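You operate a simulated robot arm through the tools that you are given. There is no shell and no other tool. Be economical: measure what you need, move in short steps, check, and stop when the job is done.

You are at the controls of a simulated two-armed robot. One attempt, no reset.

TASK
Take the lid off the small blue can and lay it down on the clear side of the core bench. Put the core that says "alder" from the top of the wooden bench on the top of the wooden table and the core marked "cedar" on the top of the drawer cabinet. Take the blue bearing block and put it on the top of the drawer cabinet. Open the drawer of the core rack. Do these in any order.

It is judged by the outcome, as a careful person would: the job done as asked, and still so three seconds after it is handed in. It fails if anything else is knocked over, pushed out of place, dropped, spilled or broken. A push-on lid holds only when it is set on centred and level and pressed home; a screw cap is set on level and turned clockwise until tight.

THE ROBOT
Two 7-joint arms with fingered hands on one trunk, on a base that drives. Base frame: it is fixed to the floor where the robot stands at the start and does not move with it; the origin is under the middle of the robot, x ahead of it, y to its left, z up; the surface under the hand at the start is at about z = 816. Units: mm, rad, N and s.
The left shoulder is at the start at [90, 173, 1127], the right one opposite. With the tool pointing down near the work surface each hand reaches from about 440 to 820 mm from the robot's upright axis, wherever it stands, measured 20 degrees to its own side. Places, roughly: blue bearing block (5x5x4 cm) [7600, 3700, 800]; core [7750, 3500, 1000]; drawer of the core rack [10400, -10300, 700]; small blue can (8x8x13 cm) [500, 100, 900]; top of the drawer cabinet (53x16 cm) [8700, -600, 940]; top of the wooden table [8500, -200, 800]. Payload 3.5 kg a hand.
The tool frame of a hand sits at the grasp point between the pads (the TCP): z along the fingers, y along the line on which they close. The tips reach 30 mm beyond it. The gripper opens to 104 mm. The gripper's body begins 35 mm behind the TCP. The gripper is a hand of 3 fingers: y runs from the thumb to the fingers, the wrist lies at [-15, -104, -178] in the tool frame, and closing takes about 1.5 s.
Orientation is that of the tool frame in the base frame, as a unit quaternion [x, y, z, w]. With the fingers straight down and the wrist toward the robot, the tool's x, y and z point along [0, 1, 0], [1, 0, 0] and [0, 0, -1] of the base frame.

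THE INTERFACE
- The arms move only by the tool step_arm. It takes "left_steps", "right_steps" or both (then of equal length, played together; a hand with none holds still); each is a list of rows, each an object (a shift or turn left out is 0, a gripper value left out holds the last) with "rot": the turn, a rotation vector about the base's x, y, z in rad, a list of three; "offset": the shift along the base's x, y, z in mm, a list of three. In form: [{"rot": [rx, ry, rz], "offset": [dx, dy, dz]}, ...]. A call has 1 to 10 rows; each row shifts and turns the commanded pose from where the row before left it. "left_gripper" and "right_gripper" are, for a hand that has rows, the closure in counts, from 0 (fully open) to 255 (shut), set as the call begins (left out, the last holds). Rows are played at 5 a second. More than 50 mm and 0.15 rad between two rows, or a gripper value outside its range, and nothing of the call is played. Where a pose cannot be reached the arm comes as near as it can. A force on the tool above 40 N (or 10 N above the force at the start of the call, whichever is more), or a blocked arm, ends the call early, and 0.2 s more pass. The fingers move at their own pace (about 72 mm/s each) and stop on an object; they squeeze with about 27 N. The grip force told is the motor's: it shows also when the fingers shut on nothing. Time passes only in rows, and 0.2 s behind the last, so rows that do not move let the fingers close. It gives the time, the measured TCP pose, the force on the tool (base axes), the opening and the grip force at its end, in the units of the frame above (readings bear some noise), with the torque about the TCP (base axes, N m) and any sound that the robot's microphone picked up, and new pictures: "pictures" is both (left out), scene, wrist or none (wrist: the cameras of the hands that moved).
- Cameras (640 x 400 px; columns grow to the right, rows downward): "scene" is now at [184.7, 19.3, 1298.3]; the picture's right is [0.21, -0.98, 0.00], its down [-0.60, -0.13, -0.79] and it looks along [0.78, 0.16, -0.61] (base axes); focal length 217 px, centre (320, 200). "left" rides on the left gripper at [-64, -94, -117] in its tool frame; the picture's right is [-0.72, -0.33, 0.61], its down [0.64, -0.65, 0.40] and it looks along [0.27, 0.68, 0.68] (tool axes); focal length 238 px, centre (320, 200). "right" rides on the right gripper at [64, -94, -117] in its tool frame; the picture's right is [-0.72, 0.33, -0.61], its down [-0.64, -0.65, 0.40] and it looks along [-0.27, 0.68, 0.68] (tool axes); focal length 238 px, centre (320, 200). There is no depth. A picture from a camera that has moved, and an enlarged one, comes with that camera's place and axes in the base frame and with its lens.
- raise_lower(by): slides the trunk up (or, below 0, down) by that many mm; the arms and the scene camera ride with it, the base frame stays. It gives what a move gives, with no picture.
- roll_base(legs): drives the robot by 1 to 6 legs, each [ahead, left, turn to the left] in mm, mm and rad, along the robot's own axes; the way and the turn of a leg run together, so that a leg with both is an arc; at most 1500 mm and 3.142 rad a leg. The arms and the cameras ride along, it lands a little off, and it stops where it bumps. It gives what a move gives, and a new picture of the scene camera.
- curl_fingers(index, middle, thumb_bend, thumb_turn, hand): sets how far each is bent, from 0 (flat) to 1 (curled in); at 0.3 the hand is open as for a grip, at 0.7 the pads meet at the TCP. One left out holds its place. A second passes; each finger stops where it meets its share of the squeeze, and holds until it gets a number again. A gripper value or a shape takes the hand back. It gives what a move gives, with no picture; readings hold the bend of each and the force on the fingers (four entries, about 0 where the hand has none), thumb and palm. thumb_turn goes from beside the hand (0) to across from the fingers (1), as for a grip.
- grasp_type(shape, hand): the hand has 3 fingers and takes this shape, open, in about a second: jaw (thumb against the fingers, like two jaws); tri (thumb and two fingers); tip (a fingertip pinch); poke (one finger out to press); point (the index stretched); flat (the hand flat); cup (the hand cupped); fist (a fist). The gripper value then closes the fingers along that shape, each until it touches; the sizes above hold for jaw. It gives what a move gives, with no picture.
- head_to(pan, tilt): turns the head with the scene camera to pan (to the left, within 1.501 rad either way) and tilt (down, from -0.506 to 1.204), counted from straight ahead of the robot. It gives what a move gives, and a new picture of the scene camera.
- close_up(camera, box): a new picture of the part [left, top, right, bottom] of that camera's present view, enlarged. It takes no simulated time.
- close_job(): hands the job in; it is judged then, once.

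Go step by step. Nothing tells you exact positions but the pictures and the camera data: compare them with the known pose of the tool, close in by small moves and look again before you grip or let go. The budget is 165 turns and 260 pictures, counting those below and the enlarged ones. Unless the task says otherwise, let go and move clear before handing in.

The tools are called as name(argument=value, ...) on one line, values as JSON. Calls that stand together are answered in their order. step_arm: Moves the arms, as the interface text tells. Its arguments: {"type":"object","properties":{"left_steps":{"type":"array"},"left_gripper":{"type":"number"},"right_steps":{"type":"array"},"right_gripper":{"type":"number"},"pictures":{"type":"string","enum":["both","scene","wrist","none"]}},"required":[]} The other tools are called the same way: raise_lower (by) slides the trunk up or down; grasp_type (shape, hand) gives the hand a shape; curl_fingers (index, middle, thumb_bend, thumb_turn, hand) moves the fingers one by one; roll_base (legs) drives the base; head_to (pan, tilt) turns the head that bears the scene camera; close_up (camera, box) takes an enlarged picture of a part of a camera's view; close_job () hands the job in.

At the start:

```text
clock: 0.0
left_eef_pos: [450.7, 345.4, 1165.1]
left_tcp_rot: [0.707, 0.707, -0.001, 0.001]
left_ft_force: [0.9, 0.0, 0.4]
left_wrist_torque: [0.02, -0.02, -0.01]
left_grip_width: 103.6
left_gripper_force: 0.0
left_shape: jaw
left_bend: [0.3, 0.3, 0.3, 0.98]
left_finger forces: [0.1, 0.0, 0.0, 0.0, 0.0, 0.0]
right_eef_pos: [552.3, -133.4, 1036.1]
right_tcp_rot: [0.707, 0.707, 0.0, 0.0]
right_ft_force: [0.2, 0.2, -0.4]
right_wrist_torque: [-0.04, 0.03, 0.0]
right_grip_width: 103.4
right_gripper_force: 0.1
right_shape: jaw
right_bend: [0.3, 0.3, 0.3, 0.98]
right_finger forces: [0.0, 0.0, 0.0, 0.0, 0.0, 0.1]
trunk travel left (down, up): [-225.0, 529.0]
robot x, y, heading: [-1.4, -2.9, 0.002]
head pan, tilt: [0.208, 0.656]
```

scene: 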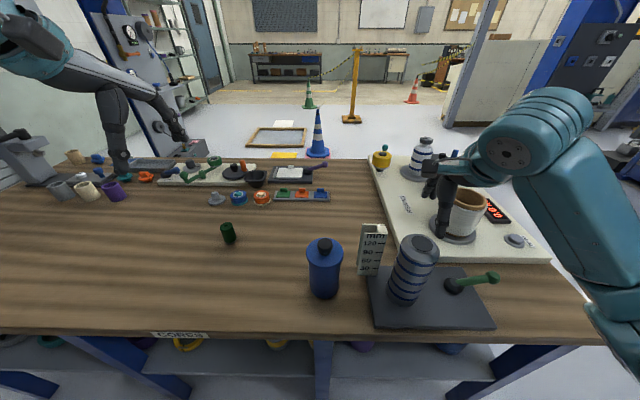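
right: 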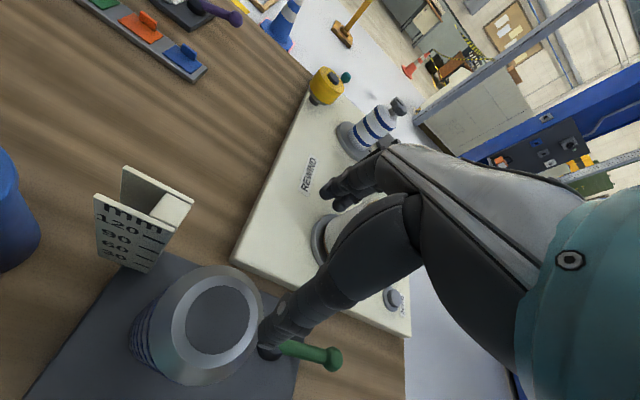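
left: 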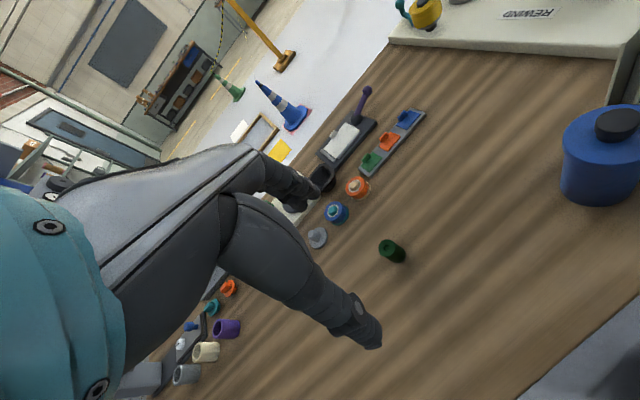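

I see the blue can with a knobbed top in front of me on the bench labelled "CORES", and the bench's left part looks clear. I'll look closer at the can and its surroundings.

close_up(camera="scene", box=[270, 210, 430, 310])

head_to(pan=0.2, tilt=1.0)

```text
4.00 times, centred on (350, 260) of scene
camera zoom: at [184.7, 19.3, 1298.3], right [0.21, -0.98, 0.0], down [-0.6, -0.13, -0.79], along [0.78, 0.16, -0.61], focal length 868 px, centre (200, -40)
```

zoom: 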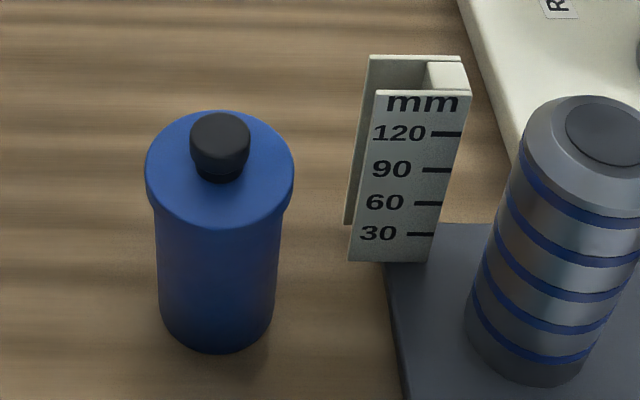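

```text
clock: 0.8
left_eef_pos: [451.2, 345.9, 1165.8]
left_tcp_rot: [0.707, 0.707, 0.0, 0.0]
left_ft_force: [-0.3, 0.8, -0.5]
left_wrist_torque: [0.04, -0.05, 0.02]
left_grip_width: 103.5
left_gripper_force: 0.1
left_shape: jaw
left_bend: [0.3, 0.3, 0.3, 0.98]
left_finger forces: [0.1, 0.0, 0.1, 0.0, 0.0, 0.0]
right_eef_pos: [551.1, -134.4, 1035.0]
right_tcp_rot: [0.707, 0.707, 0.0, 0.0]
right_ft_force: [1.1, 0.8, -0.9]
right_wrist_torque: [-0.02, -0.02, -0.03]
right_grip_width: 103.6
right_gripper_force: 0.1
right_shape: jaw
right_bend: [0.3, 0.3, 0.3, 0.98]
right_finger forces: [0.0, 0.0, 0.0, 0.0, 0.1, 0.1]
trunk travel left (down, up): [-225.0, 529.0]
robot x, y, heading: [3.3, 0.1, -0.004]
head pan, tilt: [0.201, 1.0]
camera scene: at [168.3, 15.4, 1271.2], right [0.2, -0.98, 0.0], down [-0.82, -0.17, -0.54], along [0.53, 0.11, -0.84], focal length 217 px, centre (320, 200)
```

scene: 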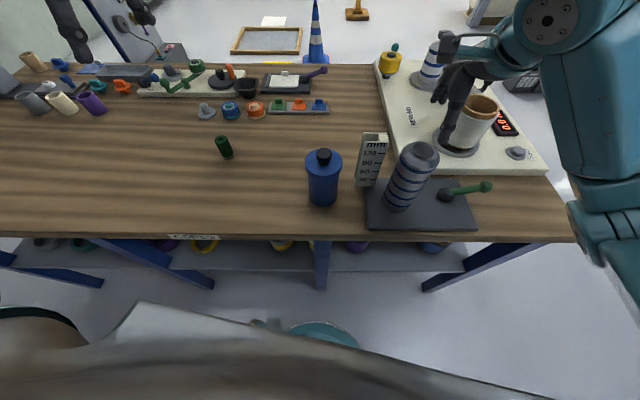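

The can stands near x≈477, y≈68 with its lid top near z≈930 and a black knob on it. I'll bring the left hand above it to look.

step_arm(left_steps=[{"offset": [2, -40, -10]}, {"offset": [2, -40, -10]}, {"offset": [3, -40, -10]}, {"offset": [3, -40, -10]}, {"offset": [3, -40, -10]}, {"offset": [3, -40, -15]}, {"offset": [2, -38, -15]}, {"offset": [0, 0, -15]}, {"offset": [0, 0, 0]}], left_gripper=0, pictures="both")

```text
clock: 2.8
left_eef_pos: [467.9, 65.9, 1069.9]
left_tcp_rot: [0.707, 0.707, 0.0, 0.0]
left_ft_force: [-0.4, -0.4, -0.2]
left_wrist_torque: [-0.02, 0.01, 0.01]
left_grip_width: 104.1
left_gripper_force: 0.1
left_shape: jaw
left_bend: [0.3, 0.3, 0.3, 0.98]
left_finger forces: [0.0, 0.1, 0.1, 0.1, 0.1, 0.0]
right_eef_pos: [550.4, -134.6, 1036.2]
right_tcp_rot: [0.707, 0.707, 0.0, 0.0]
right_ft_force: [0.1, -0.3, -0.6]
right_wrist_torque: [0.03, 0.01, 0.02]
right_grip_width: 103.5
right_gripper_force: 0.0
right_shape: jaw
right_bend: [0.3, 0.3, 0.3, 0.98]
right_finger forces: [0.0, 0.0, 0.0, 0.1, 0.1, 0.1]
trunk travel left (down, up): [-225.0, 529.0]
robot x, y, heading: [2.8, 1.4, 0.001]
head pan, tilt: [0.201, 1.0]
camera scene: at [168.2, 15.2, 1271.2], right [0.2, -0.98, 0.0], down [-0.82, -0.17, -0.54], along [0.53, 0.11, -0.84], focal length 217 px, centre (320, 200)
camera left: at [373.4, 1.1, 1186.1], right [-0.33, -0.72, -0.61], down [-0.65, 0.64, -0.4], along [0.68, 0.27, -0.68], focal length 238 px, centre (320, 200)
```

scene: 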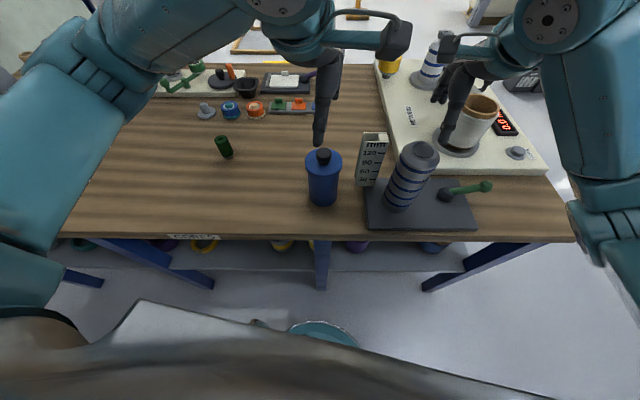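
left: 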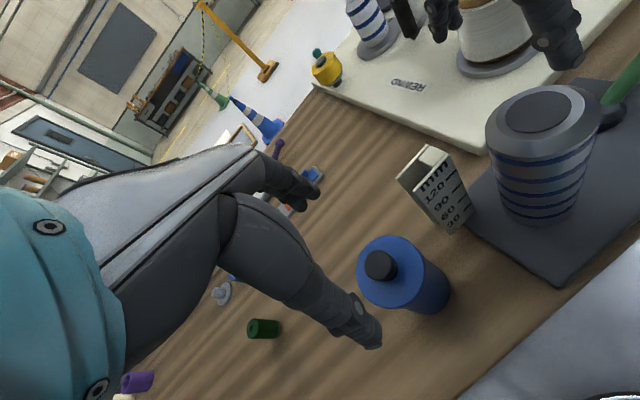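

Triangulating gives the knob at about (479, 69) with its top near z≈952. I'll centre over it, descend to just above the lid plate and close on the knob.

step_arm(left_steps=[{"offset": [11, 3, -20]}, {"offset": [0, 0, -30]}, {"offset": [0, 0, -25]}, {"offset": [0, 0, -15]}, {"offset": [0, 0, -10]}, {"offset": [0, 0, 0]}], pictures="both")

```text
clock: 4.2
left_eef_pos: [477.1, 71.9, 970.4]
left_tcp_rot: [0.707, 0.707, 0.0, 0.001]
left_ft_force: [-0.2, 0.9, -0.7]
left_wrist_torque: [-0.01, -0.02, 0.04]
left_grip_width: 103.9
left_gripper_force: 0.1
left_shape: jaw
left_bend: [0.3, 0.3, 0.3, 0.98]
left_finger forces: [0.0, 0.0, 0.0, 0.0, 0.0, 0.0]
right_eef_pos: [550.6, -134.8, 1035.5]
right_tcp_rot: [0.707, 0.707, 0.0, 0.0]
right_ft_force: [-0.8, 0.5, -1.1]
right_wrist_torque: [0.01, -0.02, 0.01]
right_grip_width: 103.9
right_gripper_force: 0.0
right_shape: jaw
right_bend: [0.3, 0.3, 0.3, 0.98]
right_finger forces: [0.0, 0.0, 0.0, 0.0, 0.0, 0.1]
trunk travel left (down, up): [-225.0, 529.0]
robot x, y, heading: [-0.5, -3.1, -0.001]
head pan, tilt: [0.201, 1.0]
camera scene: at [168.3, 15.4, 1271.2], right [0.2, -0.98, 0.0], down [-0.82, -0.17, -0.54], along [0.53, 0.11, -0.84], focal length 217 px, centre (320, 200)
camera left: at [384.1, 6.0, 1085.9], right [-0.33, -0.72, -0.61], down [-0.65, 0.64, -0.4], along [0.68, 0.27, -0.68], focal length 238 px, centre (320, 200)
```

scene: 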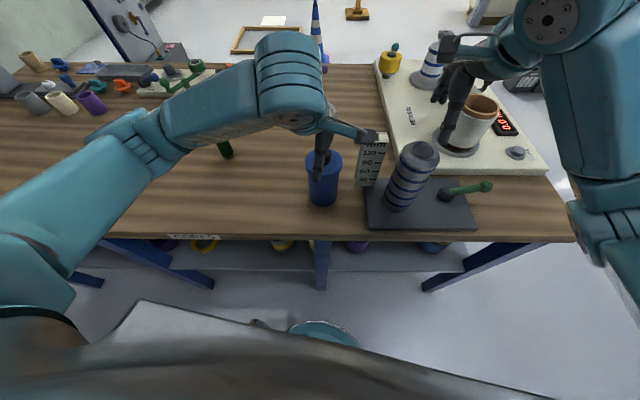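
left: 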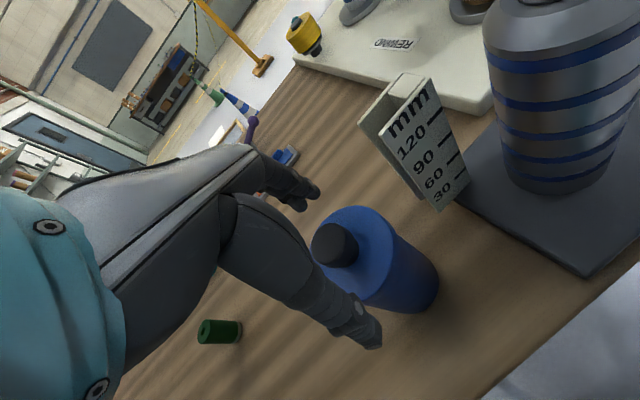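

The fingers bracket the knob, slightly off in y. I'll shift a few mm, lower slightly and close.

step_arm(left_steps=[{"offset": [2, -5, -4]}, {"offset": [0, 0, 0]}], pictures="none")

step_arm(left_steps=[{}, {}, {}, {}, {}, {}, {}, {}, {}], left_gripper=255, pictures="wrist")

```text
clock: 4.8
left_eef_pos: [480.6, 65.6, 965.7]
left_tcp_rot: [0.707, 0.707, 0.0, 0.0]
left_ft_force: [-0.5, -0.7, -0.4]
left_wrist_torque: [0.02, 0.04, 0.0]
left_grip_width: 103.6
left_gripper_force: 0.1
left_shape: jaw
left_bend: [0.3, 0.3, 0.3, 0.98]
left_finger forces: [0.0, 0.0, 0.0, 0.1, 0.1, 0.0]
right_eef_pos: [550.6, -134.7, 1035.6]
right_tcp_rot: [0.708, 0.707, 0.0, 0.0]
right_ft_force: [0.3, 0.9, -0.2]
right_wrist_torque: [-0.01, -0.02, 0.0]
right_grip_width: 103.7
right_gripper_force: 0.1
right_shape: jaw
right_bend: [0.3, 0.3, 0.3, 0.98]
right_finger forces: [0.0, 0.0, 0.1, 0.1, 0.0, 0.0]
trunk travel left (down, up): [-225.0, 529.0]
robot x, y, heading: [-0.1, -2.2, 0.004]
head pan, tilt: [0.201, 1.0]
```

```text
clock: 6.8
left_eef_pos: [479.3, 65.6, 966.1]
left_tcp_rot: [0.707, 0.707, 0.0, 0.0]
left_ft_force: [-0.6, -0.4, -1.1]
left_wrist_torque: [-0.01, 0.0, -0.04]
left_grip_width: 21.6
left_gripper_force: 27.0
left_shape: jaw
left_bend: [0.73, 0.58, 0.74, 1.0]
left_finger forces: [14.4, 8.4, 0.1, 0.1, 23.9, 0.1]
right_eef_pos: [551.7, -135.0, 1035.0]
right_tcp_rot: [0.707, 0.707, -0.001, 0.001]
right_ft_force: [0.1, 0.7, -0.5]
right_wrist_torque: [0.03, 0.02, 0.01]
right_grip_width: 103.6
right_gripper_force: 0.0
right_shape: jaw
right_bend: [0.3, 0.3, 0.3, 0.98]
right_finger forces: [0.0, 0.0, 0.0, 0.0, 0.0, 0.0]
trunk travel left (down, up): [-225.0, 529.0]
robot x, y, heading: [-1.5, 2.3, 0.004]
head pan, tilt: [0.201, 1.0]
camera left: at [386.1, 1.0, 1082.1], right [-0.33, -0.72, -0.61], down [-0.65, 0.64, -0.4], along [0.68, 0.27, -0.68], focal length 238 px, centre (320, 200)
```

left: 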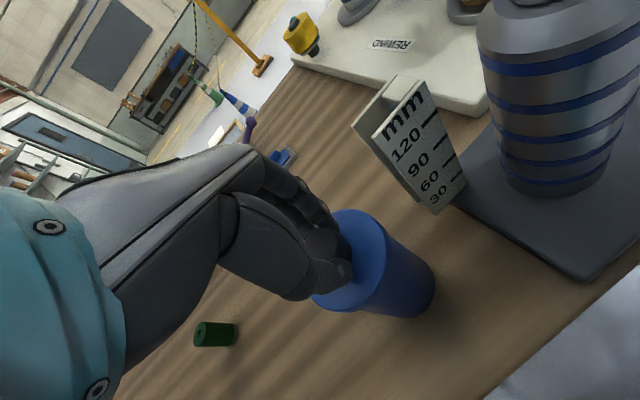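

The hand holds the knob (width ~22 mm, forces on both sides). I'll lift a little and see whether the lid comes alone.

step_arm(left_steps=[{"offset": [0, 0, 5]}, {"offset": [0, 0, 5]}, {"offset": [0, 0, 5]}, {}], pictures="wrist")

```text
clock: 7.8
left_eef_pos: [480.1, 64.7, 981.6]
left_tcp_rot: [0.707, 0.707, -0.001, 0.0]
left_ft_force: [-0.3, 0.2, -0.3]
left_wrist_torque: [0.0, 0.01, -0.02]
left_grip_width: 22.0
left_gripper_force: 26.6
left_shape: jaw
left_bend: [0.73, 0.58, 0.74, 1.0]
left_finger forces: [14.8, 9.0, 0.0, 0.0, 24.0, 0.0]
right_eef_pos: [550.1, -134.9, 1037.2]
right_tcp_rot: [0.707, 0.707, 0.0, 0.001]
right_ft_force: [0.1, 0.6, 0.3]
right_wrist_torque: [0.02, -0.01, -0.04]
right_grip_width: 103.5
right_gripper_force: 0.0
right_shape: jaw
right_bend: [0.3, 0.3, 0.3, 0.98]
right_finger forces: [0.1, 0.0, 0.0, 0.1, 0.0, 0.0]
trunk travel left (down, up): [-225.0, 529.0]
robot x, y, heading: [-3.6, -0.1, -0.001]
head pan, tilt: [0.201, 1.0]
heard: snap
camera left: at [386.8, 1.4, 1098.0], right [-0.33, -0.72, -0.61], down [-0.65, 0.64, -0.4], along [0.68, 0.27, -0.68], focal length 238 px, centre (320, 200)
```

left: 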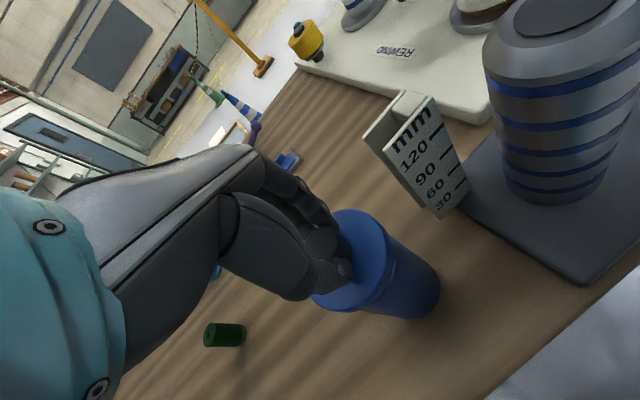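

I heard the lid snap off. I'll lift it clear.

step_arm(left_steps=[{"offset": [0, 0, 10]}, {"offset": [0, 0, 20]}, {"offset": [0, 0, 30]}, {"offset": [0, 0, 30]}, {}], pictures="both")

```text
clock: 9.0
left_eef_pos: [482.9, 66.4, 1072.6]
left_tcp_rot: [0.707, 0.707, 0.0, 0.0]
left_ft_force: [0.6, -0.2, -1.1]
left_wrist_torque: [0.01, 0.0, -0.01]
left_grip_width: 21.7
left_gripper_force: 27.0
left_shape: jaw
left_bend: [0.73, 0.58, 0.74, 1.0]
left_finger forces: [14.7, 9.2, 0.0, 0.1, 24.0, 0.0]
right_eef_pos: [551.0, -134.3, 1036.0]
right_tcp_rot: [0.707, 0.707, 0.0, 0.0]
right_ft_force: [-0.1, -0.3, 0.0]
right_wrist_torque: [0.01, 0.0, 0.04]
right_grip_width: 103.8
right_gripper_force: 0.0
right_shape: jaw
right_bend: [0.3, 0.3, 0.3, 0.98]
right_finger forces: [0.0, 0.1, 0.1, 0.0, 0.0, 0.1]
trunk travel left (down, up): [-225.0, 529.0]
robot x, y, heading: [0.2, 2.3, 0.001]
head pan, tilt: [0.201, 1.0]
camera scene: at [168.4, 15.4, 1271.1], right [0.2, -0.98, 0.0], down [-0.82, -0.17, -0.54], along [0.53, 0.11, -0.84], focal length 217 px, centre (320, 200)
camera left: at [389.3, 0.4, 1188.4], right [-0.33, -0.72, -0.61], down [-0.65, 0.64, -0.4], along [0.68, 0.27, -0.68], focal length 238 px, centre (320, 200)
```

scene: 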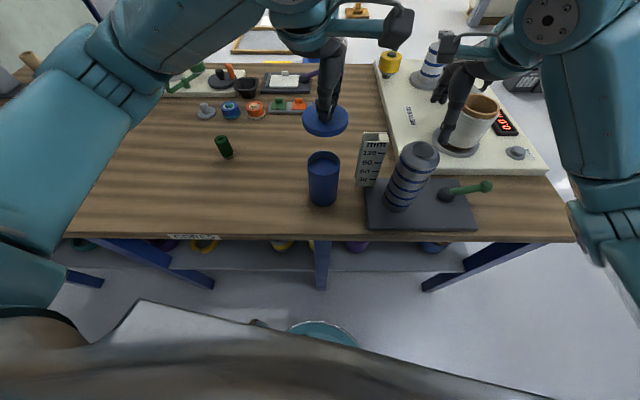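
left: 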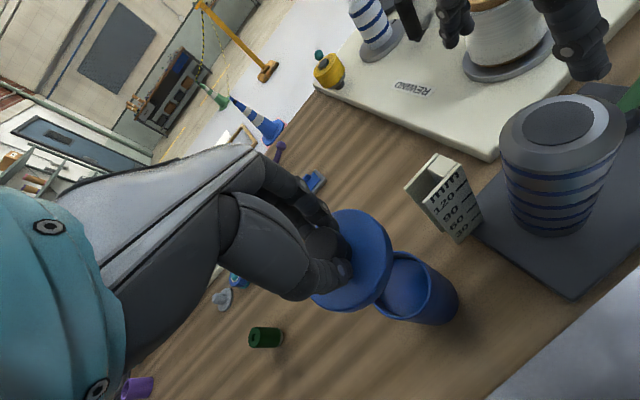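

The lid is off cleanly and the can stayed put. I'll carry it left to the clear region near (485, 300), then lower.

step_arm(left_steps=[{"offset": [0, 40, 0]}, {"offset": [0, 40, 0]}, {"offset": [0, 40, 0]}, {"offset": [0, 40, 0]}, {"offset": [0, 40, -20]}, {"offset": [0, 34, -30]}, {"offset": [0, 0, -40]}, {"offset": [0, 0, -40]}, {"offset": [0, 0, -30]}, {}], pictures="both")

```text
clock: 11.2
left_eef_pos: [480.8, 299.6, 910.3]
left_tcp_rot: [0.707, 0.707, 0.0, 0.0]
left_ft_force: [0.5, -0.7, -1.4]
left_wrist_torque: [-0.01, -0.03, 0.01]
left_grip_width: 21.6
left_gripper_force: 26.8
left_shape: jaw
left_bend: [0.73, 0.58, 0.75, 1.0]
left_finger forces: [15.2, 9.9, 0.1, 0.0, 23.6, 0.1]
right_eef_pos: [550.2, -134.7, 1035.9]
right_tcp_rot: [0.708, 0.707, 0.0, 0.0]
right_ft_force: [-0.2, 0.2, 0.7]
right_wrist_torque: [0.02, 0.03, 0.0]
right_grip_width: 103.5
right_gripper_force: 0.1
right_shape: jaw
right_bend: [0.3, 0.3, 0.3, 0.98]
right_finger forces: [0.0, 0.1, 0.0, 0.0, 0.0, 0.0]
trunk travel left (down, up): [-225.0, 529.0]
robot x, y, heading: [0.8, 0.5, 0.002]
head pan, tilt: [0.201, 1.0]
camera scene: at [168.3, 15.4, 1271.2], right [0.2, -0.98, 0.0], down [-0.82, -0.17, -0.54], along [0.53, 0.11, -0.84], focal length 217 px, centre (320, 200)
camera left: at [386.9, 235.3, 1026.5], right [-0.33, -0.72, -0.61], down [-0.65, 0.64, -0.4], along [0.68, 0.27, -0.68], focal length 238 px, centre (320, 200)
```

scene: 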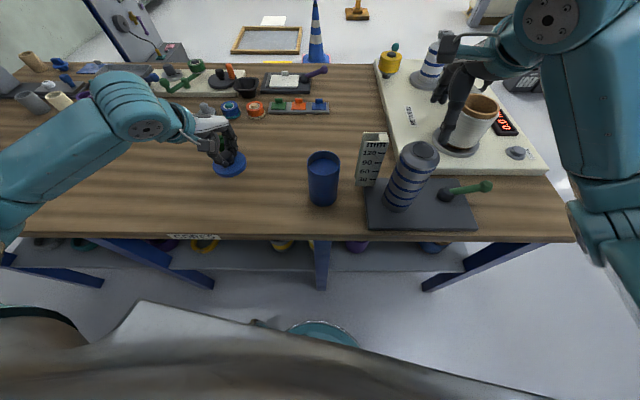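
left: 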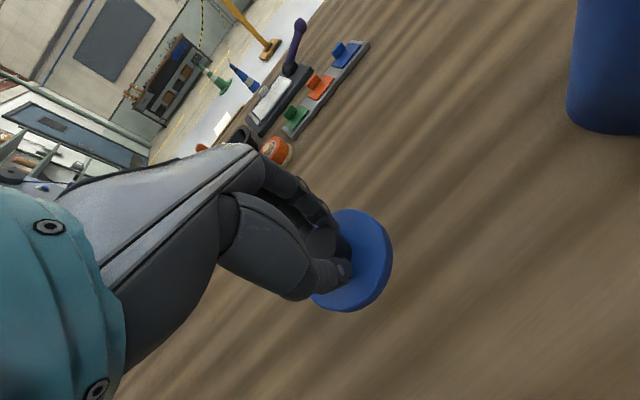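

The lid hovers above clear bench; the small green core is behind the hand around (570, 380), so I'll shift 25 mm away from it and lower gently until contact.

step_arm(left_steps=[{"offset": [0, -25, -10]}, {"offset": [0, 0, -10]}, {"offset": [0, 0, -6]}, {"offset": [0, 0, -4]}, {"offset": [0, 0, -3]}, {"offset": [0, 0, -3]}, {"offset": [0, 0, -3]}, {}], pictures="wrist")

```text
clock: 13.0
left_eef_pos: [481.5, 274.2, 872.2]
left_tcp_rot: [0.707, 0.708, 0.0, 0.0]
left_ft_force: [0.0, 1.0, -0.8]
left_wrist_torque: [-0.01, 0.0, 0.02]
left_grip_width: 21.2
left_gripper_force: 26.9
left_shape: jaw
left_bend: [0.73, 0.58, 0.75, 1.0]
left_finger forces: [15.3, 10.0, 0.1, 0.1, 23.7, 0.1]
right_eef_pos: [551.3, -135.1, 1036.2]
right_tcp_rot: [0.707, 0.708, 0.0, -0.001]
right_ft_force: [-0.7, 0.7, 0.0]
right_wrist_torque: [-0.01, -0.02, 0.0]
right_grip_width: 103.7
right_gripper_force: 0.0
right_shape: jaw
right_bend: [0.3, 0.3, 0.3, 0.98]
right_finger forces: [0.1, 0.0, 0.0, 0.1, 0.1, 0.1]
trunk travel left (down, up): [-225.0, 529.0]
robot x, y, heading: [0.7, 0.5, -0.001]
head pan, tilt: [0.201, 1.0]
camera left: at [386.9, 209.6, 988.8], right [-0.33, -0.72, -0.61], down [-0.65, 0.64, -0.4], along [0.68, 0.27, -0.68], focal length 238 px, centre (320, 200)
```

left: 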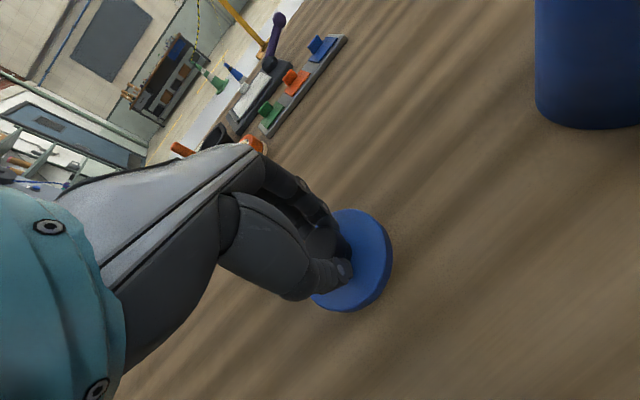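

No contact yet. I keep lowering in small steps.

step_arm(left_steps=[{"offset": [0, 0, -2]}, {"offset": [0, 0, -2]}, {"offset": [0, 0, -2]}, {}], pictures="none")

```text
clock: 14.0
left_eef_pos: [481.2, 274.8, 866.0]
left_tcp_rot: [0.707, 0.707, 0.0, 0.0]
left_ft_force: [0.1, -0.1, -0.2]
left_wrist_torque: [0.0, -0.01, -0.01]
left_grip_width: 21.6
left_gripper_force: 26.8
left_shape: jaw
left_bend: [0.73, 0.58, 0.75, 1.0]
left_finger forces: [15.3, 10.2, 0.0, 0.0, 23.7, 0.0]
right_eef_pos: [551.2, -133.6, 1035.7]
right_tcp_rot: [0.707, 0.707, 0.0, 0.0]
right_ft_force: [-0.3, 0.7, -0.3]
right_wrist_torque: [0.0, -0.03, -0.01]
right_grip_width: 103.7
right_gripper_force: 0.1
right_shape: jaw
right_bend: [0.3, 0.3, 0.3, 0.98]
right_finger forces: [0.0, 0.1, 0.0, 0.0, 0.0, 0.0]
trunk travel left (down, up): [-225.0, 529.0]
robot x, y, heading: [2.0, 0.7, -0.004]
head pan, tilt: [0.201, 1.0]
```

step_arm(left_steps=[{"offset": [0, 0, -2]}, {"offset": [0, 0, -2]}, {"offset": [0, 0, -1]}, {"offset": [0, 0, -1]}, {}], pictures="none")

close_up(camera="left", box=[270, 180, 430, 320])

close_up(camera="scene", box=[190, 100, 290, 200])

```text
clock: 15.2
left_eef_pos: [481.3, 273.5, 861.8]
left_tcp_rot: [0.707, 0.707, 0.0, 0.0]
left_ft_force: [-0.1, 0.6, 0.1]
left_wrist_torque: [0.02, 0.02, 0.01]
left_grip_width: 21.6
left_gripper_force: 26.5
left_shape: jaw
left_bend: [0.73, 0.58, 0.75, 1.0]
left_finger forces: [15.3, 10.0, 0.0, 0.0, 23.7, 0.0]
right_eef_pos: [550.7, -135.1, 1036.0]
right_tcp_rot: [0.707, 0.707, -0.001, 0.001]
right_ft_force: [-0.1, 0.4, 0.7]
right_wrist_torque: [0.01, 0.0, 0.0]
right_grip_width: 103.8
right_gripper_force: 0.0
right_shape: jaw
right_bend: [0.3, 0.3, 0.3, 0.98]
right_finger forces: [0.0, 0.0, 0.0, 0.0, 0.1, 0.0]
trunk travel left (down, up): [-225.0, 529.0]
robot x, y, heading: [0.9, 1.5, 0.003]
head pan, tilt: [0.201, 1.0]
```

```text
2.86 times, centred on (350, 250) of left
camera zoom: at [387.1, 209.9, 977.4], right [-0.33, -0.72, -0.61], down [-0.65, 0.64, -0.4], along [0.68, 0.27, -0.68], focal length 681 px, centre (234, 57)
```

zoom: 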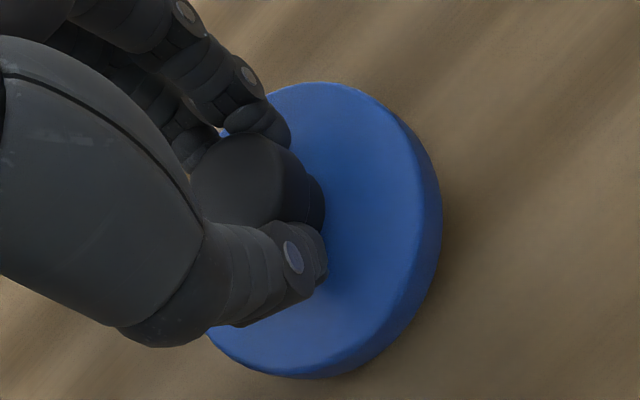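

```text
4.00 times, centred on (240, 150) of scene
camera zoom: at [168.3, 15.4, 1271.1], right [0.2, -0.98, 0.0], down [-0.82, -0.17, -0.54], along [0.53, 0.11, -0.84], focal length 868 px, centre (640, 400)
```

zoom: 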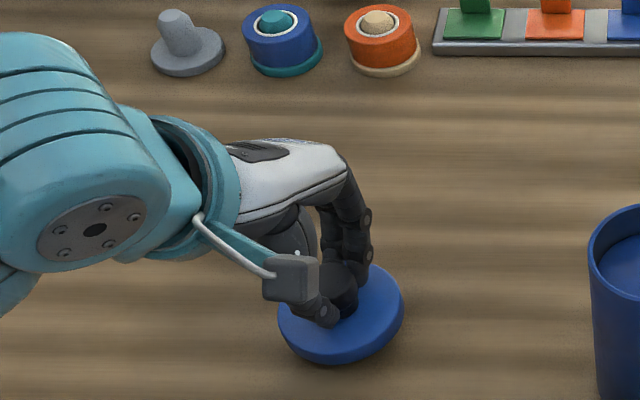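

Still a slight gap by the look of the shadow. I keep lowering.

step_arm(left_steps=[{"offset": [0, 0, -2]}, {"offset": [0, 0, -2]}, {"offset": [0, 0, -1]}, {"offset": [0, 0, -1]}, {}], pictures="none")

close_up(camera="left", box=[270, 180, 430, 320])

```text
clock: 16.4
left_eef_pos: [481.2, 274.3, 855.5]
left_tcp_rot: [0.707, 0.707, 0.0, -0.001]
left_ft_force: [-0.8, 0.6, 0.0]
left_wrist_torque: [-0.02, -0.01, -0.02]
left_grip_width: 21.5
left_gripper_force: 27.3
left_shape: jaw
left_bend: [0.73, 0.58, 0.75, 1.0]
left_finger forces: [15.2, 10.0, 0.1, 0.0, 23.8, 0.0]
right_eef_pos: [550.4, -134.6, 1035.0]
right_tcp_rot: [0.708, 0.707, 0.0, 0.001]
right_ft_force: [-0.6, 0.7, 0.0]
right_wrist_torque: [0.0, -0.01, 0.02]
right_grip_width: 103.4
right_gripper_force: 0.1
right_shape: jaw
right_bend: [0.3, 0.3, 0.3, 0.98]
right_finger forces: [0.1, 0.0, 0.1, 0.0, 0.0, 0.1]
trunk travel left (down, up): [-225.0, 529.0]
robot x, y, heading: [3.2, 1.0, -0.0]
head pan, tilt: [0.201, 1.0]
```

```text
2.86 times, centred on (350, 250) of left
camera zoom: at [387.0, 209.8, 971.5], right [-0.33, -0.72, -0.61], down [-0.65, 0.64, -0.4], along [0.68, 0.27, -0.68], focal length 681 px, centre (234, 57)
```

zoom: 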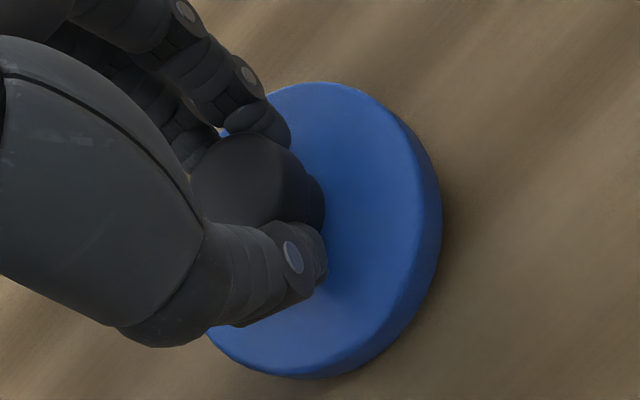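

step_arm(left_steps=[{"offset": [0, 0, -1.5]}, {"offset": [0, 0, -1.5]}, {"offset": [0, 0, -1]}, {"offset": [0, 0, -1]}, {}], pictures="none")

close_up(camera="left", box=[270, 180, 430, 320])

```text
clock: 17.6
left_eef_pos: [480.1, 273.6, 850.4]
left_tcp_rot: [0.707, 0.707, 0.0, 0.0]
left_ft_force: [0.7, -0.5, -0.7]
left_wrist_torque: [0.01, 0.01, 0.02]
left_grip_width: 21.4
left_gripper_force: 27.3
left_shape: jaw
left_bend: [0.73, 0.58, 0.75, 1.0]
left_finger forces: [15.3, 10.1, 0.1, 0.0, 23.7, 0.0]
right_eef_pos: [551.8, -134.1, 1036.3]
right_tcp_rot: [0.707, 0.707, 0.0, 0.0]
right_ft_force: [-0.2, -0.2, -0.6]
right_wrist_torque: [-0.01, 0.02, -0.01]
right_grip_width: 103.3
right_gripper_force: 0.0
right_shape: jaw
right_bend: [0.3, 0.3, 0.3, 0.98]
right_finger forces: [0.0, 0.0, 0.0, 0.0, 0.1, 0.0]
trunk travel left (down, up): [-225.0, 529.0]
robot x, y, heading: [2.5, 0.3, -0.001]
head pan, tilt: [0.201, 1.0]
```

```text
2.86 times, centred on (350, 250) of left
camera zoom: at [386.7, 209.5, 965.9], right [-0.33, -0.72, -0.61], down [-0.65, 0.64, -0.4], along [0.68, 0.27, -0.68], focal length 681 px, centre (234, 57)
```

zoom: 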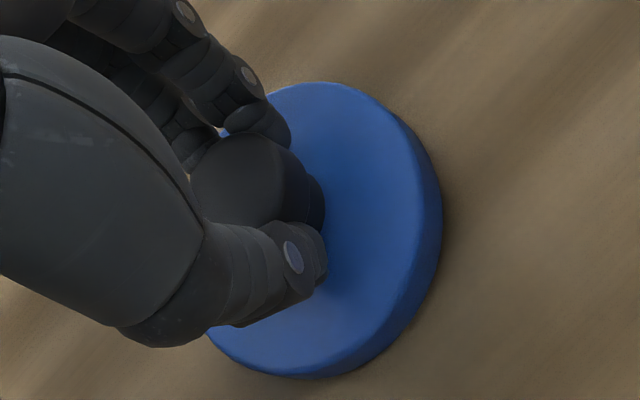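

step_arm(left_steps=[{"offset": [0, 0, -1.5]}, {"offset": [0, 0, -1.5]}, {"offset": [0, 0, -1]}, {"offset": [0, 0, -1]}, {}], pictures="none")

close_up(camera="left", box=[270, 180, 430, 320])

```text
clock: 18.8
left_eef_pos: [479.9, 275.4, 845.7]
left_tcp_rot: [0.707, 0.707, 0.002, 0.002]
left_ft_force: [1.3, -0.1, 14.7]
left_wrist_torque: [0.0, -0.04, 0.01]
left_grip_width: 22.2
left_gripper_force: 27.2
left_shape: jaw
left_bend: [0.73, 0.58, 0.75, 1.0]
left_finger forces: [17.4, 11.5, 0.2, 0.0, 26.4, 0.0]
right_eef_pos: [550.0, -135.6, 1036.7]
right_tcp_rot: [0.707, 0.707, -0.001, 0.0]
right_ft_force: [0.0, -0.3, 0.2]
right_wrist_torque: [0.01, 0.01, -0.01]
right_grip_width: 103.7
right_gripper_force: 0.1
right_shape: jaw
right_bend: [0.3, 0.3, 0.3, 0.98]
right_finger forces: [0.1, 0.1, 0.0, 0.0, 0.0, 0.0]
trunk travel left (down, up): [-225.0, 529.0]
robot x, y, heading: [-0.5, 1.2, 0.001]
head pan, tilt: [0.201, 1.0]
```

```text
2.86 times, centred on (350, 250) of left
camera zoom: at [386.0, 209.4, 961.9], right [-0.32, -0.72, -0.62], down [-0.65, 0.64, -0.41], along [0.69, 0.27, -0.67], focal length 681 px, centre (234, 57)
```

zoom: 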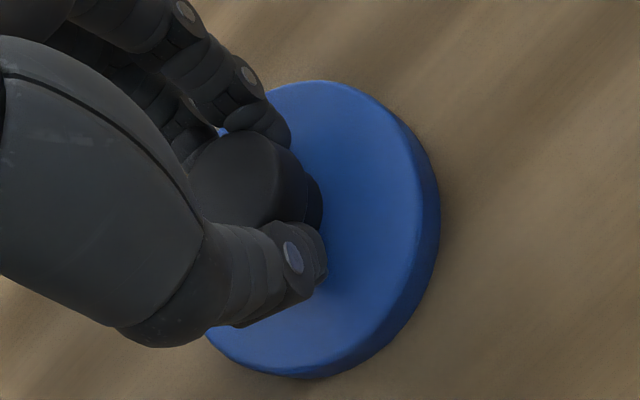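

Contact with the bench (14.7 N up). I ease 1 mm, open the fingers partly, then lift away.

step_arm(left_steps=[{"offset": [0, 0, 2]}, {}, {}, {}, {}], left_gripper=110, pictures="none")

step_arm(left_steps=[{"offset": [0, 0, 10]}, {"offset": [0, 0, 20]}, {"offset": [0, 0, 40]}, {"offset": [0, 0, 40]}, {"offset": [0, 0, 40]}, {}], left_gripper=60, pictures="both")

```text
clock: 20.0
left_eef_pos: [480.9, 275.0, 846.1]
left_tcp_rot: [0.707, 0.707, 0.0, -0.001]
left_ft_force: [-0.3, 0.1, -0.5]
left_wrist_torque: [-0.01, 0.01, -0.02]
left_grip_width: 59.1
left_gripper_force: 0.1
left_shape: jaw
left_bend: [0.74, 0.42, 0.66, 1.0]
left_finger forces: [0.1, 0.1, 0.0, 0.0, 0.0, 0.1]
right_eef_pos: [551.2, -136.0, 1035.4]
right_tcp_rot: [0.707, 0.707, 0.0, 0.0]
right_ft_force: [0.1, -0.1, -0.6]
right_wrist_torque: [-0.02, -0.02, 0.01]
right_grip_width: 103.5
right_gripper_force: 0.0
right_shape: jaw
right_bend: [0.3, 0.3, 0.3, 0.98]
right_finger forces: [0.0, 0.1, 0.0, 0.0, 0.1, 0.1]
trunk travel left (down, up): [-225.0, 529.0]
robot x, y, heading: [2.8, -0.5, 0.001]
head pan, tilt: [0.201, 1.0]
```

```text
clock: 21.4
left_eef_pos: [481.0, 274.5, 996.5]
left_tcp_rot: [0.707, 0.707, 0.0, 0.0]
left_ft_force: [-0.1, 0.6, 0.6]
left_wrist_torque: [0.03, 0.0, 0.0]
left_grip_width: 79.3
left_gripper_force: 0.1
left_shape: jaw
left_bend: [0.27, 0.35, 0.53, 0.99]
left_finger forces: [0.1, 0.1, 0.1, 0.0, 0.0, 0.1]
right_eef_pos: [550.7, -134.5, 1035.5]
right_tcp_rot: [0.707, 0.707, 0.0, 0.0]
right_ft_force: [0.3, 0.3, -0.3]
right_wrist_torque: [-0.01, -0.01, -0.04]
right_grip_width: 103.4
right_gripper_force: 0.0
right_shape: jaw
right_bend: [0.3, 0.3, 0.3, 0.98]
right_finger forces: [0.0, 0.0, 0.0, 0.0, 0.1, 0.0]
trunk travel left (down, up): [-225.0, 529.0]
robot x, y, heading: [1.7, -0.4, 0.005]
head pan, tilt: [0.201, 1.0]
camera scene: at [168.3, 15.5, 1271.1], right [0.2, -0.98, 0.0], down [-0.82, -0.17, -0.54], along [0.53, 0.11, -0.84], focal length 217 px, centre (320, 200)
camera left: at [388.0, 210.4, 1113.2], right [-0.33, -0.72, -0.61], down [-0.65, 0.64, -0.4], along [0.68, 0.27, -0.68], focal length 238 px, centre (320, 200)
```

scene: 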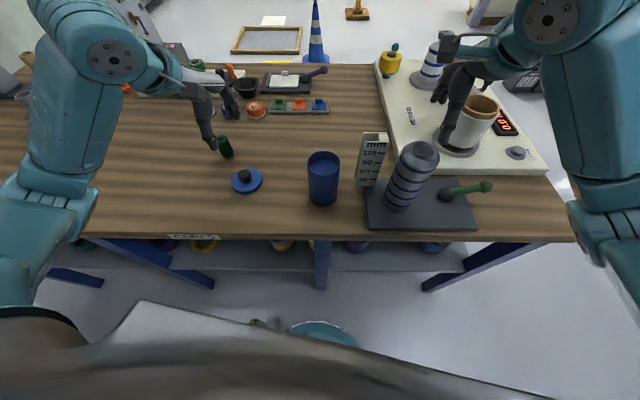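
left: 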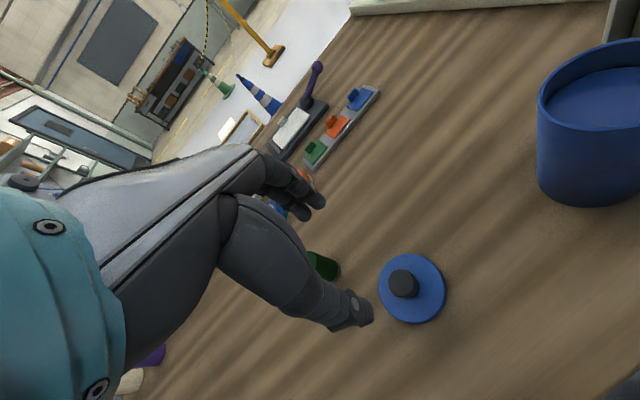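

The lid lies flat on the bench. Now I raise both hands, back away from the bench and look around for the route.

step_arm(left_steps=[{"offset": [0, 10, 40]}, {"offset": [0, 10, 40]}, {"offset": [0, 10, 40]}, {"offset": [0, 10, 40]}, {"offset": [0, 10, 30]}, {}], right_steps=[{"offset": [0, -10, 40]}, {"offset": [-10, -15, 40]}, {"offset": [-20, -20, 40]}, {"offset": [-20, -20, 20]}, {"offset": [-20, -20, 10]}, {}], left_gripper=0, pictures="none")

roll_base(legs=[[-500, 0, 0]])

head_to(pan=0.9, tilt=0.15)

head_to(pan=0.0, tilt=0.15)

head_to(pan=-0.9, tilt=0.15)

```text
clock: 22.8
left_eef_pos: [482.1, 324.7, 1187.0]
left_tcp_rot: [0.707, 0.707, -0.001, -0.001]
left_ft_force: [-0.4, -0.4, -0.5]
left_wrist_torque: [0.03, -0.01, 0.0]
left_grip_width: 103.7
left_gripper_force: 0.0
left_shape: jaw
left_bend: [0.3, 0.3, 0.3, 0.98]
left_finger forces: [0.0, 0.1, 0.1, 0.0, 0.1, 0.0]
right_eef_pos: [482.2, -219.9, 1185.2]
right_tcp_rot: [0.707, 0.707, 0.0, -0.001]
right_ft_force: [1.2, -0.4, -0.7]
right_wrist_torque: [0.03, -0.01, 0.01]
right_grip_width: 103.5
right_gripper_force: 0.0
right_shape: jaw
right_bend: [0.3, 0.3, 0.3, 0.98]
right_finger forces: [0.0, 0.0, 0.0, 0.0, 0.1, 0.0]
trunk travel left (down, up): [-225.0, 529.0]
robot x, y, heading: [-1.3, 1.1, 0.002]
head pan, tilt: [0.201, 1.0]
```

```text
clock: 25.5
left_eef_pos: [33.4, 298.6, 1187.6]
left_tcp_rot: [0.7, 0.714, 0.001, 0.0]
left_ft_force: [-0.2, -0.3, 0.9]
left_wrist_torque: [0.07, 0.02, 0.01]
left_grip_width: 103.5
left_gripper_force: 0.0
left_shape: jaw
left_bend: [0.3, 0.3, 0.3, 0.98]
left_finger forces: [0.1, 0.0, 0.0, 0.0, 0.1, 0.1]
right_eef_pos: [42.6, -245.9, 1185.6]
right_tcp_rot: [0.701, 0.713, 0.001, -0.002]
right_ft_force: [0.1, -0.7, -0.1]
right_wrist_torque: [0.08, -0.01, 0.05]
right_grip_width: 103.6
right_gripper_force: 0.1
right_shape: jaw
right_bend: [0.3, 0.3, 0.3, 0.98]
right_finger forces: [0.0, 0.0, 0.0, 0.0, 0.1, 0.0]
trunk travel left (down, up): [-225.0, 529.0]
robot x, y, heading: [-445.6, -30.6, 0.011]
head pan, tilt: [0.201, 1.0]
stopped in leg 1: the robot was blocked; the commanded pose is now the measured one
camera scene: at [-273.8, -16.4, 1271.1], right [0.21, -0.98, 0.0], down [-0.82, -0.18, -0.54], along [0.53, 0.12, -0.84], focal length 217 px, centre (320, 200)
```

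scene: 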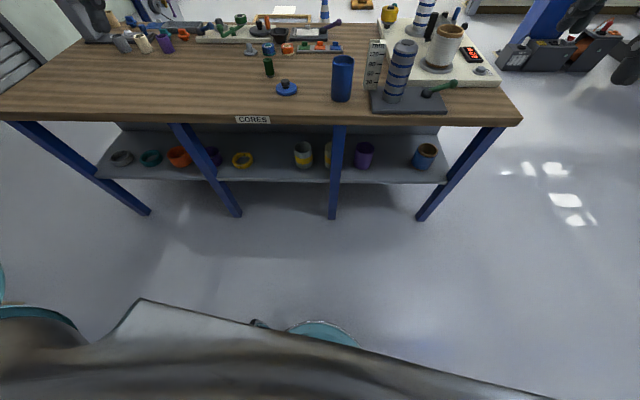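

```text
clock: 26.7
left_eef_pos: [34.4, 303.1, 1187.9]
left_tcp_rot: [0.7, 0.714, -0.001, 0.001]
left_ft_force: [0.0, 0.3, 0.2]
left_wrist_torque: [0.01, 0.02, 0.05]
left_grip_width: 103.6
left_gripper_force: 0.1
left_shape: jaw
left_bend: [0.3, 0.3, 0.3, 0.98]
left_finger forces: [0.1, 0.1, 0.1, 0.0, 0.0, 0.0]
right_eef_pos: [41.6, -242.1, 1185.6]
right_tcp_rot: [0.7, 0.714, 0.001, 0.001]
right_ft_force: [-0.3, -0.3, 0.3]
right_wrist_torque: [-0.01, -0.01, 0.05]
right_grip_width: 103.9
right_gripper_force: 0.1
right_shape: jaw
right_bend: [0.3, 0.3, 0.3, 0.98]
right_finger forces: [0.0, 0.0, 0.1, 0.0, 0.1, 0.1]
trunk travel left (down, up): [-225.0, 529.0]
robot x, y, heading: [-443.3, -29.6, 0.014]
head pan, tilt: [0.901, 0.15]
camera scene: at [-285.7, 45.7, 1344.5], right [0.79, -0.61, 0.0], down [-0.09, -0.12, -0.99], along [0.6, 0.78, -0.15], focal length 217 px, centre (320, 200)
```

scene: 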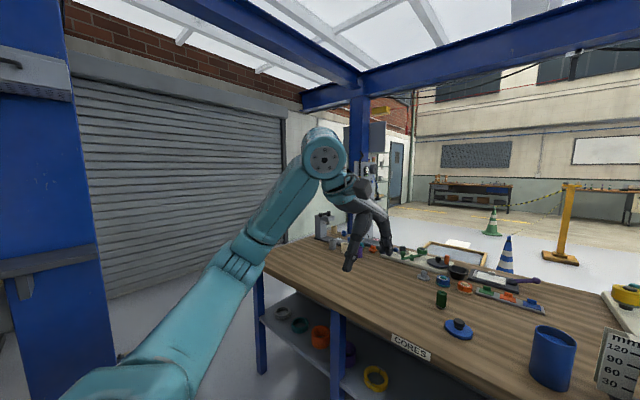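

```text
clock: 27.9
left_eef_pos: [35.2, 302.2, 1188.4]
left_tcp_rot: [0.7, 0.714, -0.001, 0.001]
left_ft_force: [-0.1, -0.3, 0.5]
left_wrist_torque: [-0.03, -0.01, 0.02]
left_grip_width: 103.7
left_gripper_force: 0.0
left_shape: jaw
left_bend: [0.3, 0.3, 0.3, 0.98]
left_finger forces: [0.1, 0.0, 0.0, 0.0, 0.0, 0.0]
right_eef_pos: [41.8, -240.9, 1186.0]
right_tcp_rot: [0.7, 0.714, 0.0, 0.001]
right_ft_force: [-0.3, 0.4, -0.4]
right_wrist_torque: [-0.02, 0.0, -0.02]
right_grip_width: 103.5
right_gripper_force: 0.0
right_shape: jaw
right_bend: [0.3, 0.3, 0.3, 0.98]
right_finger forces: [0.1, 0.0, 0.0, 0.1, 0.1, 0.0]
trunk travel left (down, up): [-225.0, 529.0]
robot x, y, heading: [-443.4, -28.3, 0.012]
head pan, tilt: [0.0, 0.15]
camera scene: at [-249.7, -26.4, 1344.6], right [0.01, -1.0, 0.0], down [-0.15, 0.0, -0.99], along [0.99, 0.01, -0.15], focal length 217 px, centre (320, 200)
```

scene: 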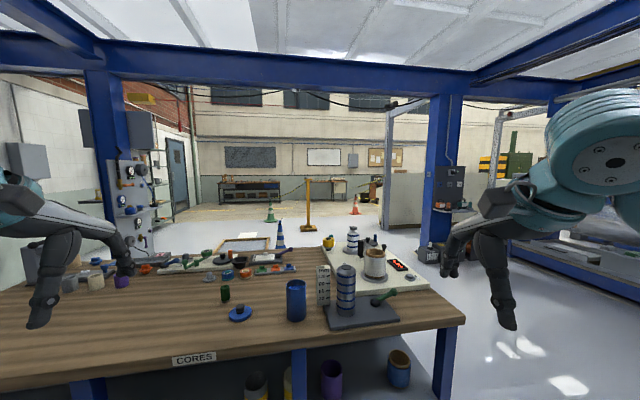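

```text
clock: 29.1
left_eef_pos: [34.2, 303.1, 1188.3]
left_tcp_rot: [0.7, 0.714, -0.001, 0.0]
left_ft_force: [-1.1, -0.2, 0.3]
left_wrist_torque: [-0.02, 0.03, 0.02]
left_grip_width: 103.5
left_gripper_force: 0.1
left_shape: jaw
left_bend: [0.3, 0.3, 0.3, 0.98]
left_finger forces: [0.1, 0.1, 0.1, 0.0, 0.1, 0.0]
right_eef_pos: [43.8, -241.4, 1185.3]
right_tcp_rot: [0.701, 0.713, 0.0, 0.001]
right_ft_force: [-0.2, 0.4, 0.2]
right_wrist_torque: [-0.01, 0.0, -0.05]
right_grip_width: 103.7
right_gripper_force: 0.1
right_shape: jaw
right_bend: [0.3, 0.3, 0.3, 0.98]
right_finger forces: [0.1, 0.0, 0.0, 0.1, 0.1, 0.1]
trunk travel left (down, up): [-225.0, 529.0]
robot x, y, heading: [-440.3, -31.0, 0.01]
head pan, tilt: [-0.901, 0.15]
camera scene: at [-283.7, -99.5, 1344.6], right [-0.77, -0.63, 0.0], down [-0.09, 0.12, -0.99], along [0.63, -0.77, -0.15], focal length 217 px, centre (320, 200)
```

scene: 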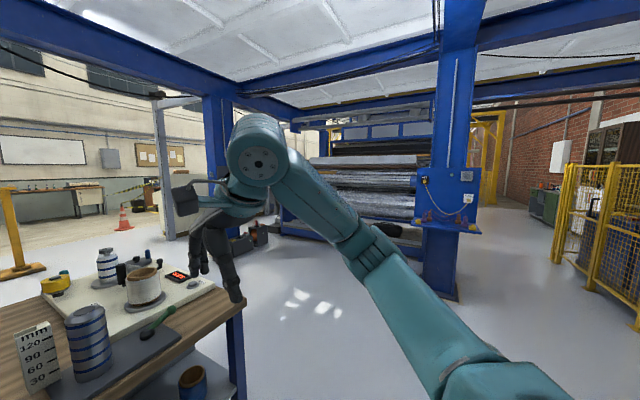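

The base bumped something behind at x≈-445, so I go no further back. The tables stand along the far wall; I'll strafe right past the bench's end (y≈-525), drive ahead into the open floor and look again.

roll_base(legs=[[30, -1100, 0], [1300, 0, 0], [1100, 0, 0]])

head_to(pan=0.5, tilt=0.2)

```text
clock: 46.2
left_eef_pos: [2499.6, -656.5, 1188.2]
left_tcp_rot: [0.683, 0.731, -0.001, 0.001]
left_ft_force: [0.2, -0.1, -0.9]
left_wrist_torque: [-0.02, 0.0, -0.01]
left_grip_width: 103.6
left_gripper_force: 0.1
left_shape: jaw
left_bend: [0.3, 0.3, 0.3, 0.98]
left_finger forces: [0.0, 0.1, 0.1, 0.1, 0.0, 0.1]
right_eef_pos: [2534.9, -1199.5, 1185.2]
right_tcp_rot: [0.682, 0.732, 0.0, 0.001]
right_ft_force: [0.3, -0.1, 0.1]
right_wrist_torque: [0.0, 0.03, 0.0]
right_grip_width: 103.7
right_gripper_force: 0.0
right_shape: jaw
right_bend: [0.3, 0.3, 0.3, 0.98]
right_finger forces: [0.0, 0.1, 0.0, 0.0, 0.0, 0.0]
trunk travel left (down, up): [-225.0, 529.0]
robot x, y, heading: [2042.0, -1014.0, 0.062]
head pan, tilt: [-0.901, 0.15]
camera scene: at [2202.2, -1073.6, 1344.6], right [-0.74, -0.67, 0.0], down [-0.1, 0.11, -0.99], along [0.66, -0.73, -0.15], focal length 217 px, centre (320, 200)
```

scene: 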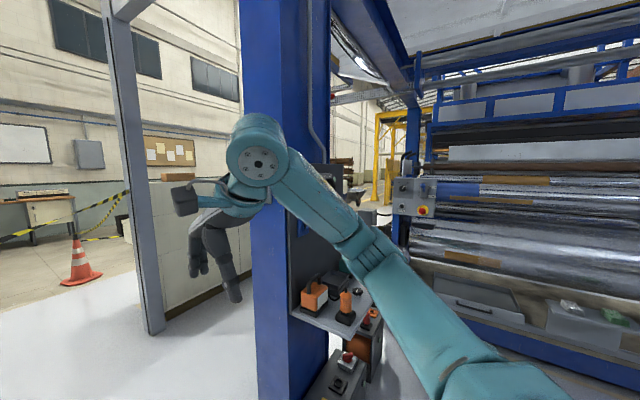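

```text
clock: 47.8
left_eef_pos: [2498.0, -656.5, 1186.8]
left_tcp_rot: [0.682, 0.731, 0.0, 0.001]
left_ft_force: [-0.4, -0.4, 0.6]
left_wrist_torque: [-0.01, -0.01, 0.03]
left_grip_width: 103.4
left_gripper_force: 0.0
left_shape: jaw
left_bend: [0.3, 0.3, 0.3, 0.98]
left_finger forces: [0.0, 0.0, 0.0, 0.1, 0.1, 0.1]
right_eef_pos: [2534.3, -1199.2, 1185.5]
right_tcp_rot: [0.682, 0.731, 0.001, 0.001]
right_ft_force: [0.2, 0.5, 0.5]
right_wrist_torque: [0.01, -0.01, 0.01]
right_grip_width: 103.7
right_gripper_force: 0.1
right_shape: jaw
right_bend: [0.3, 0.3, 0.3, 0.98]
right_finger forces: [0.1, 0.1, 0.0, 0.1, 0.1, 0.0]
trunk travel left (down, up): [-225.0, 529.0]
robot x, y, heading: [2041.6, -1012.8, 0.062]
head pan, tilt: [0.499, 0.201]
camera scene: at [2218.7, -955.1, 1339.9], right [0.53, -0.85, 0.0], down [-0.17, -0.11, -0.98], along [0.83, 0.52, -0.2], focal length 217 px, centre (320, 200)
```

scene: 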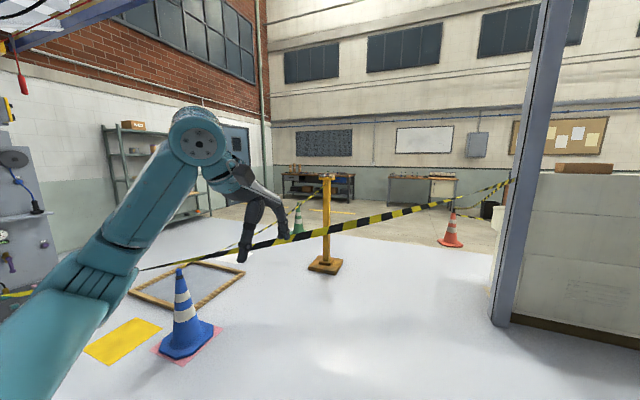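

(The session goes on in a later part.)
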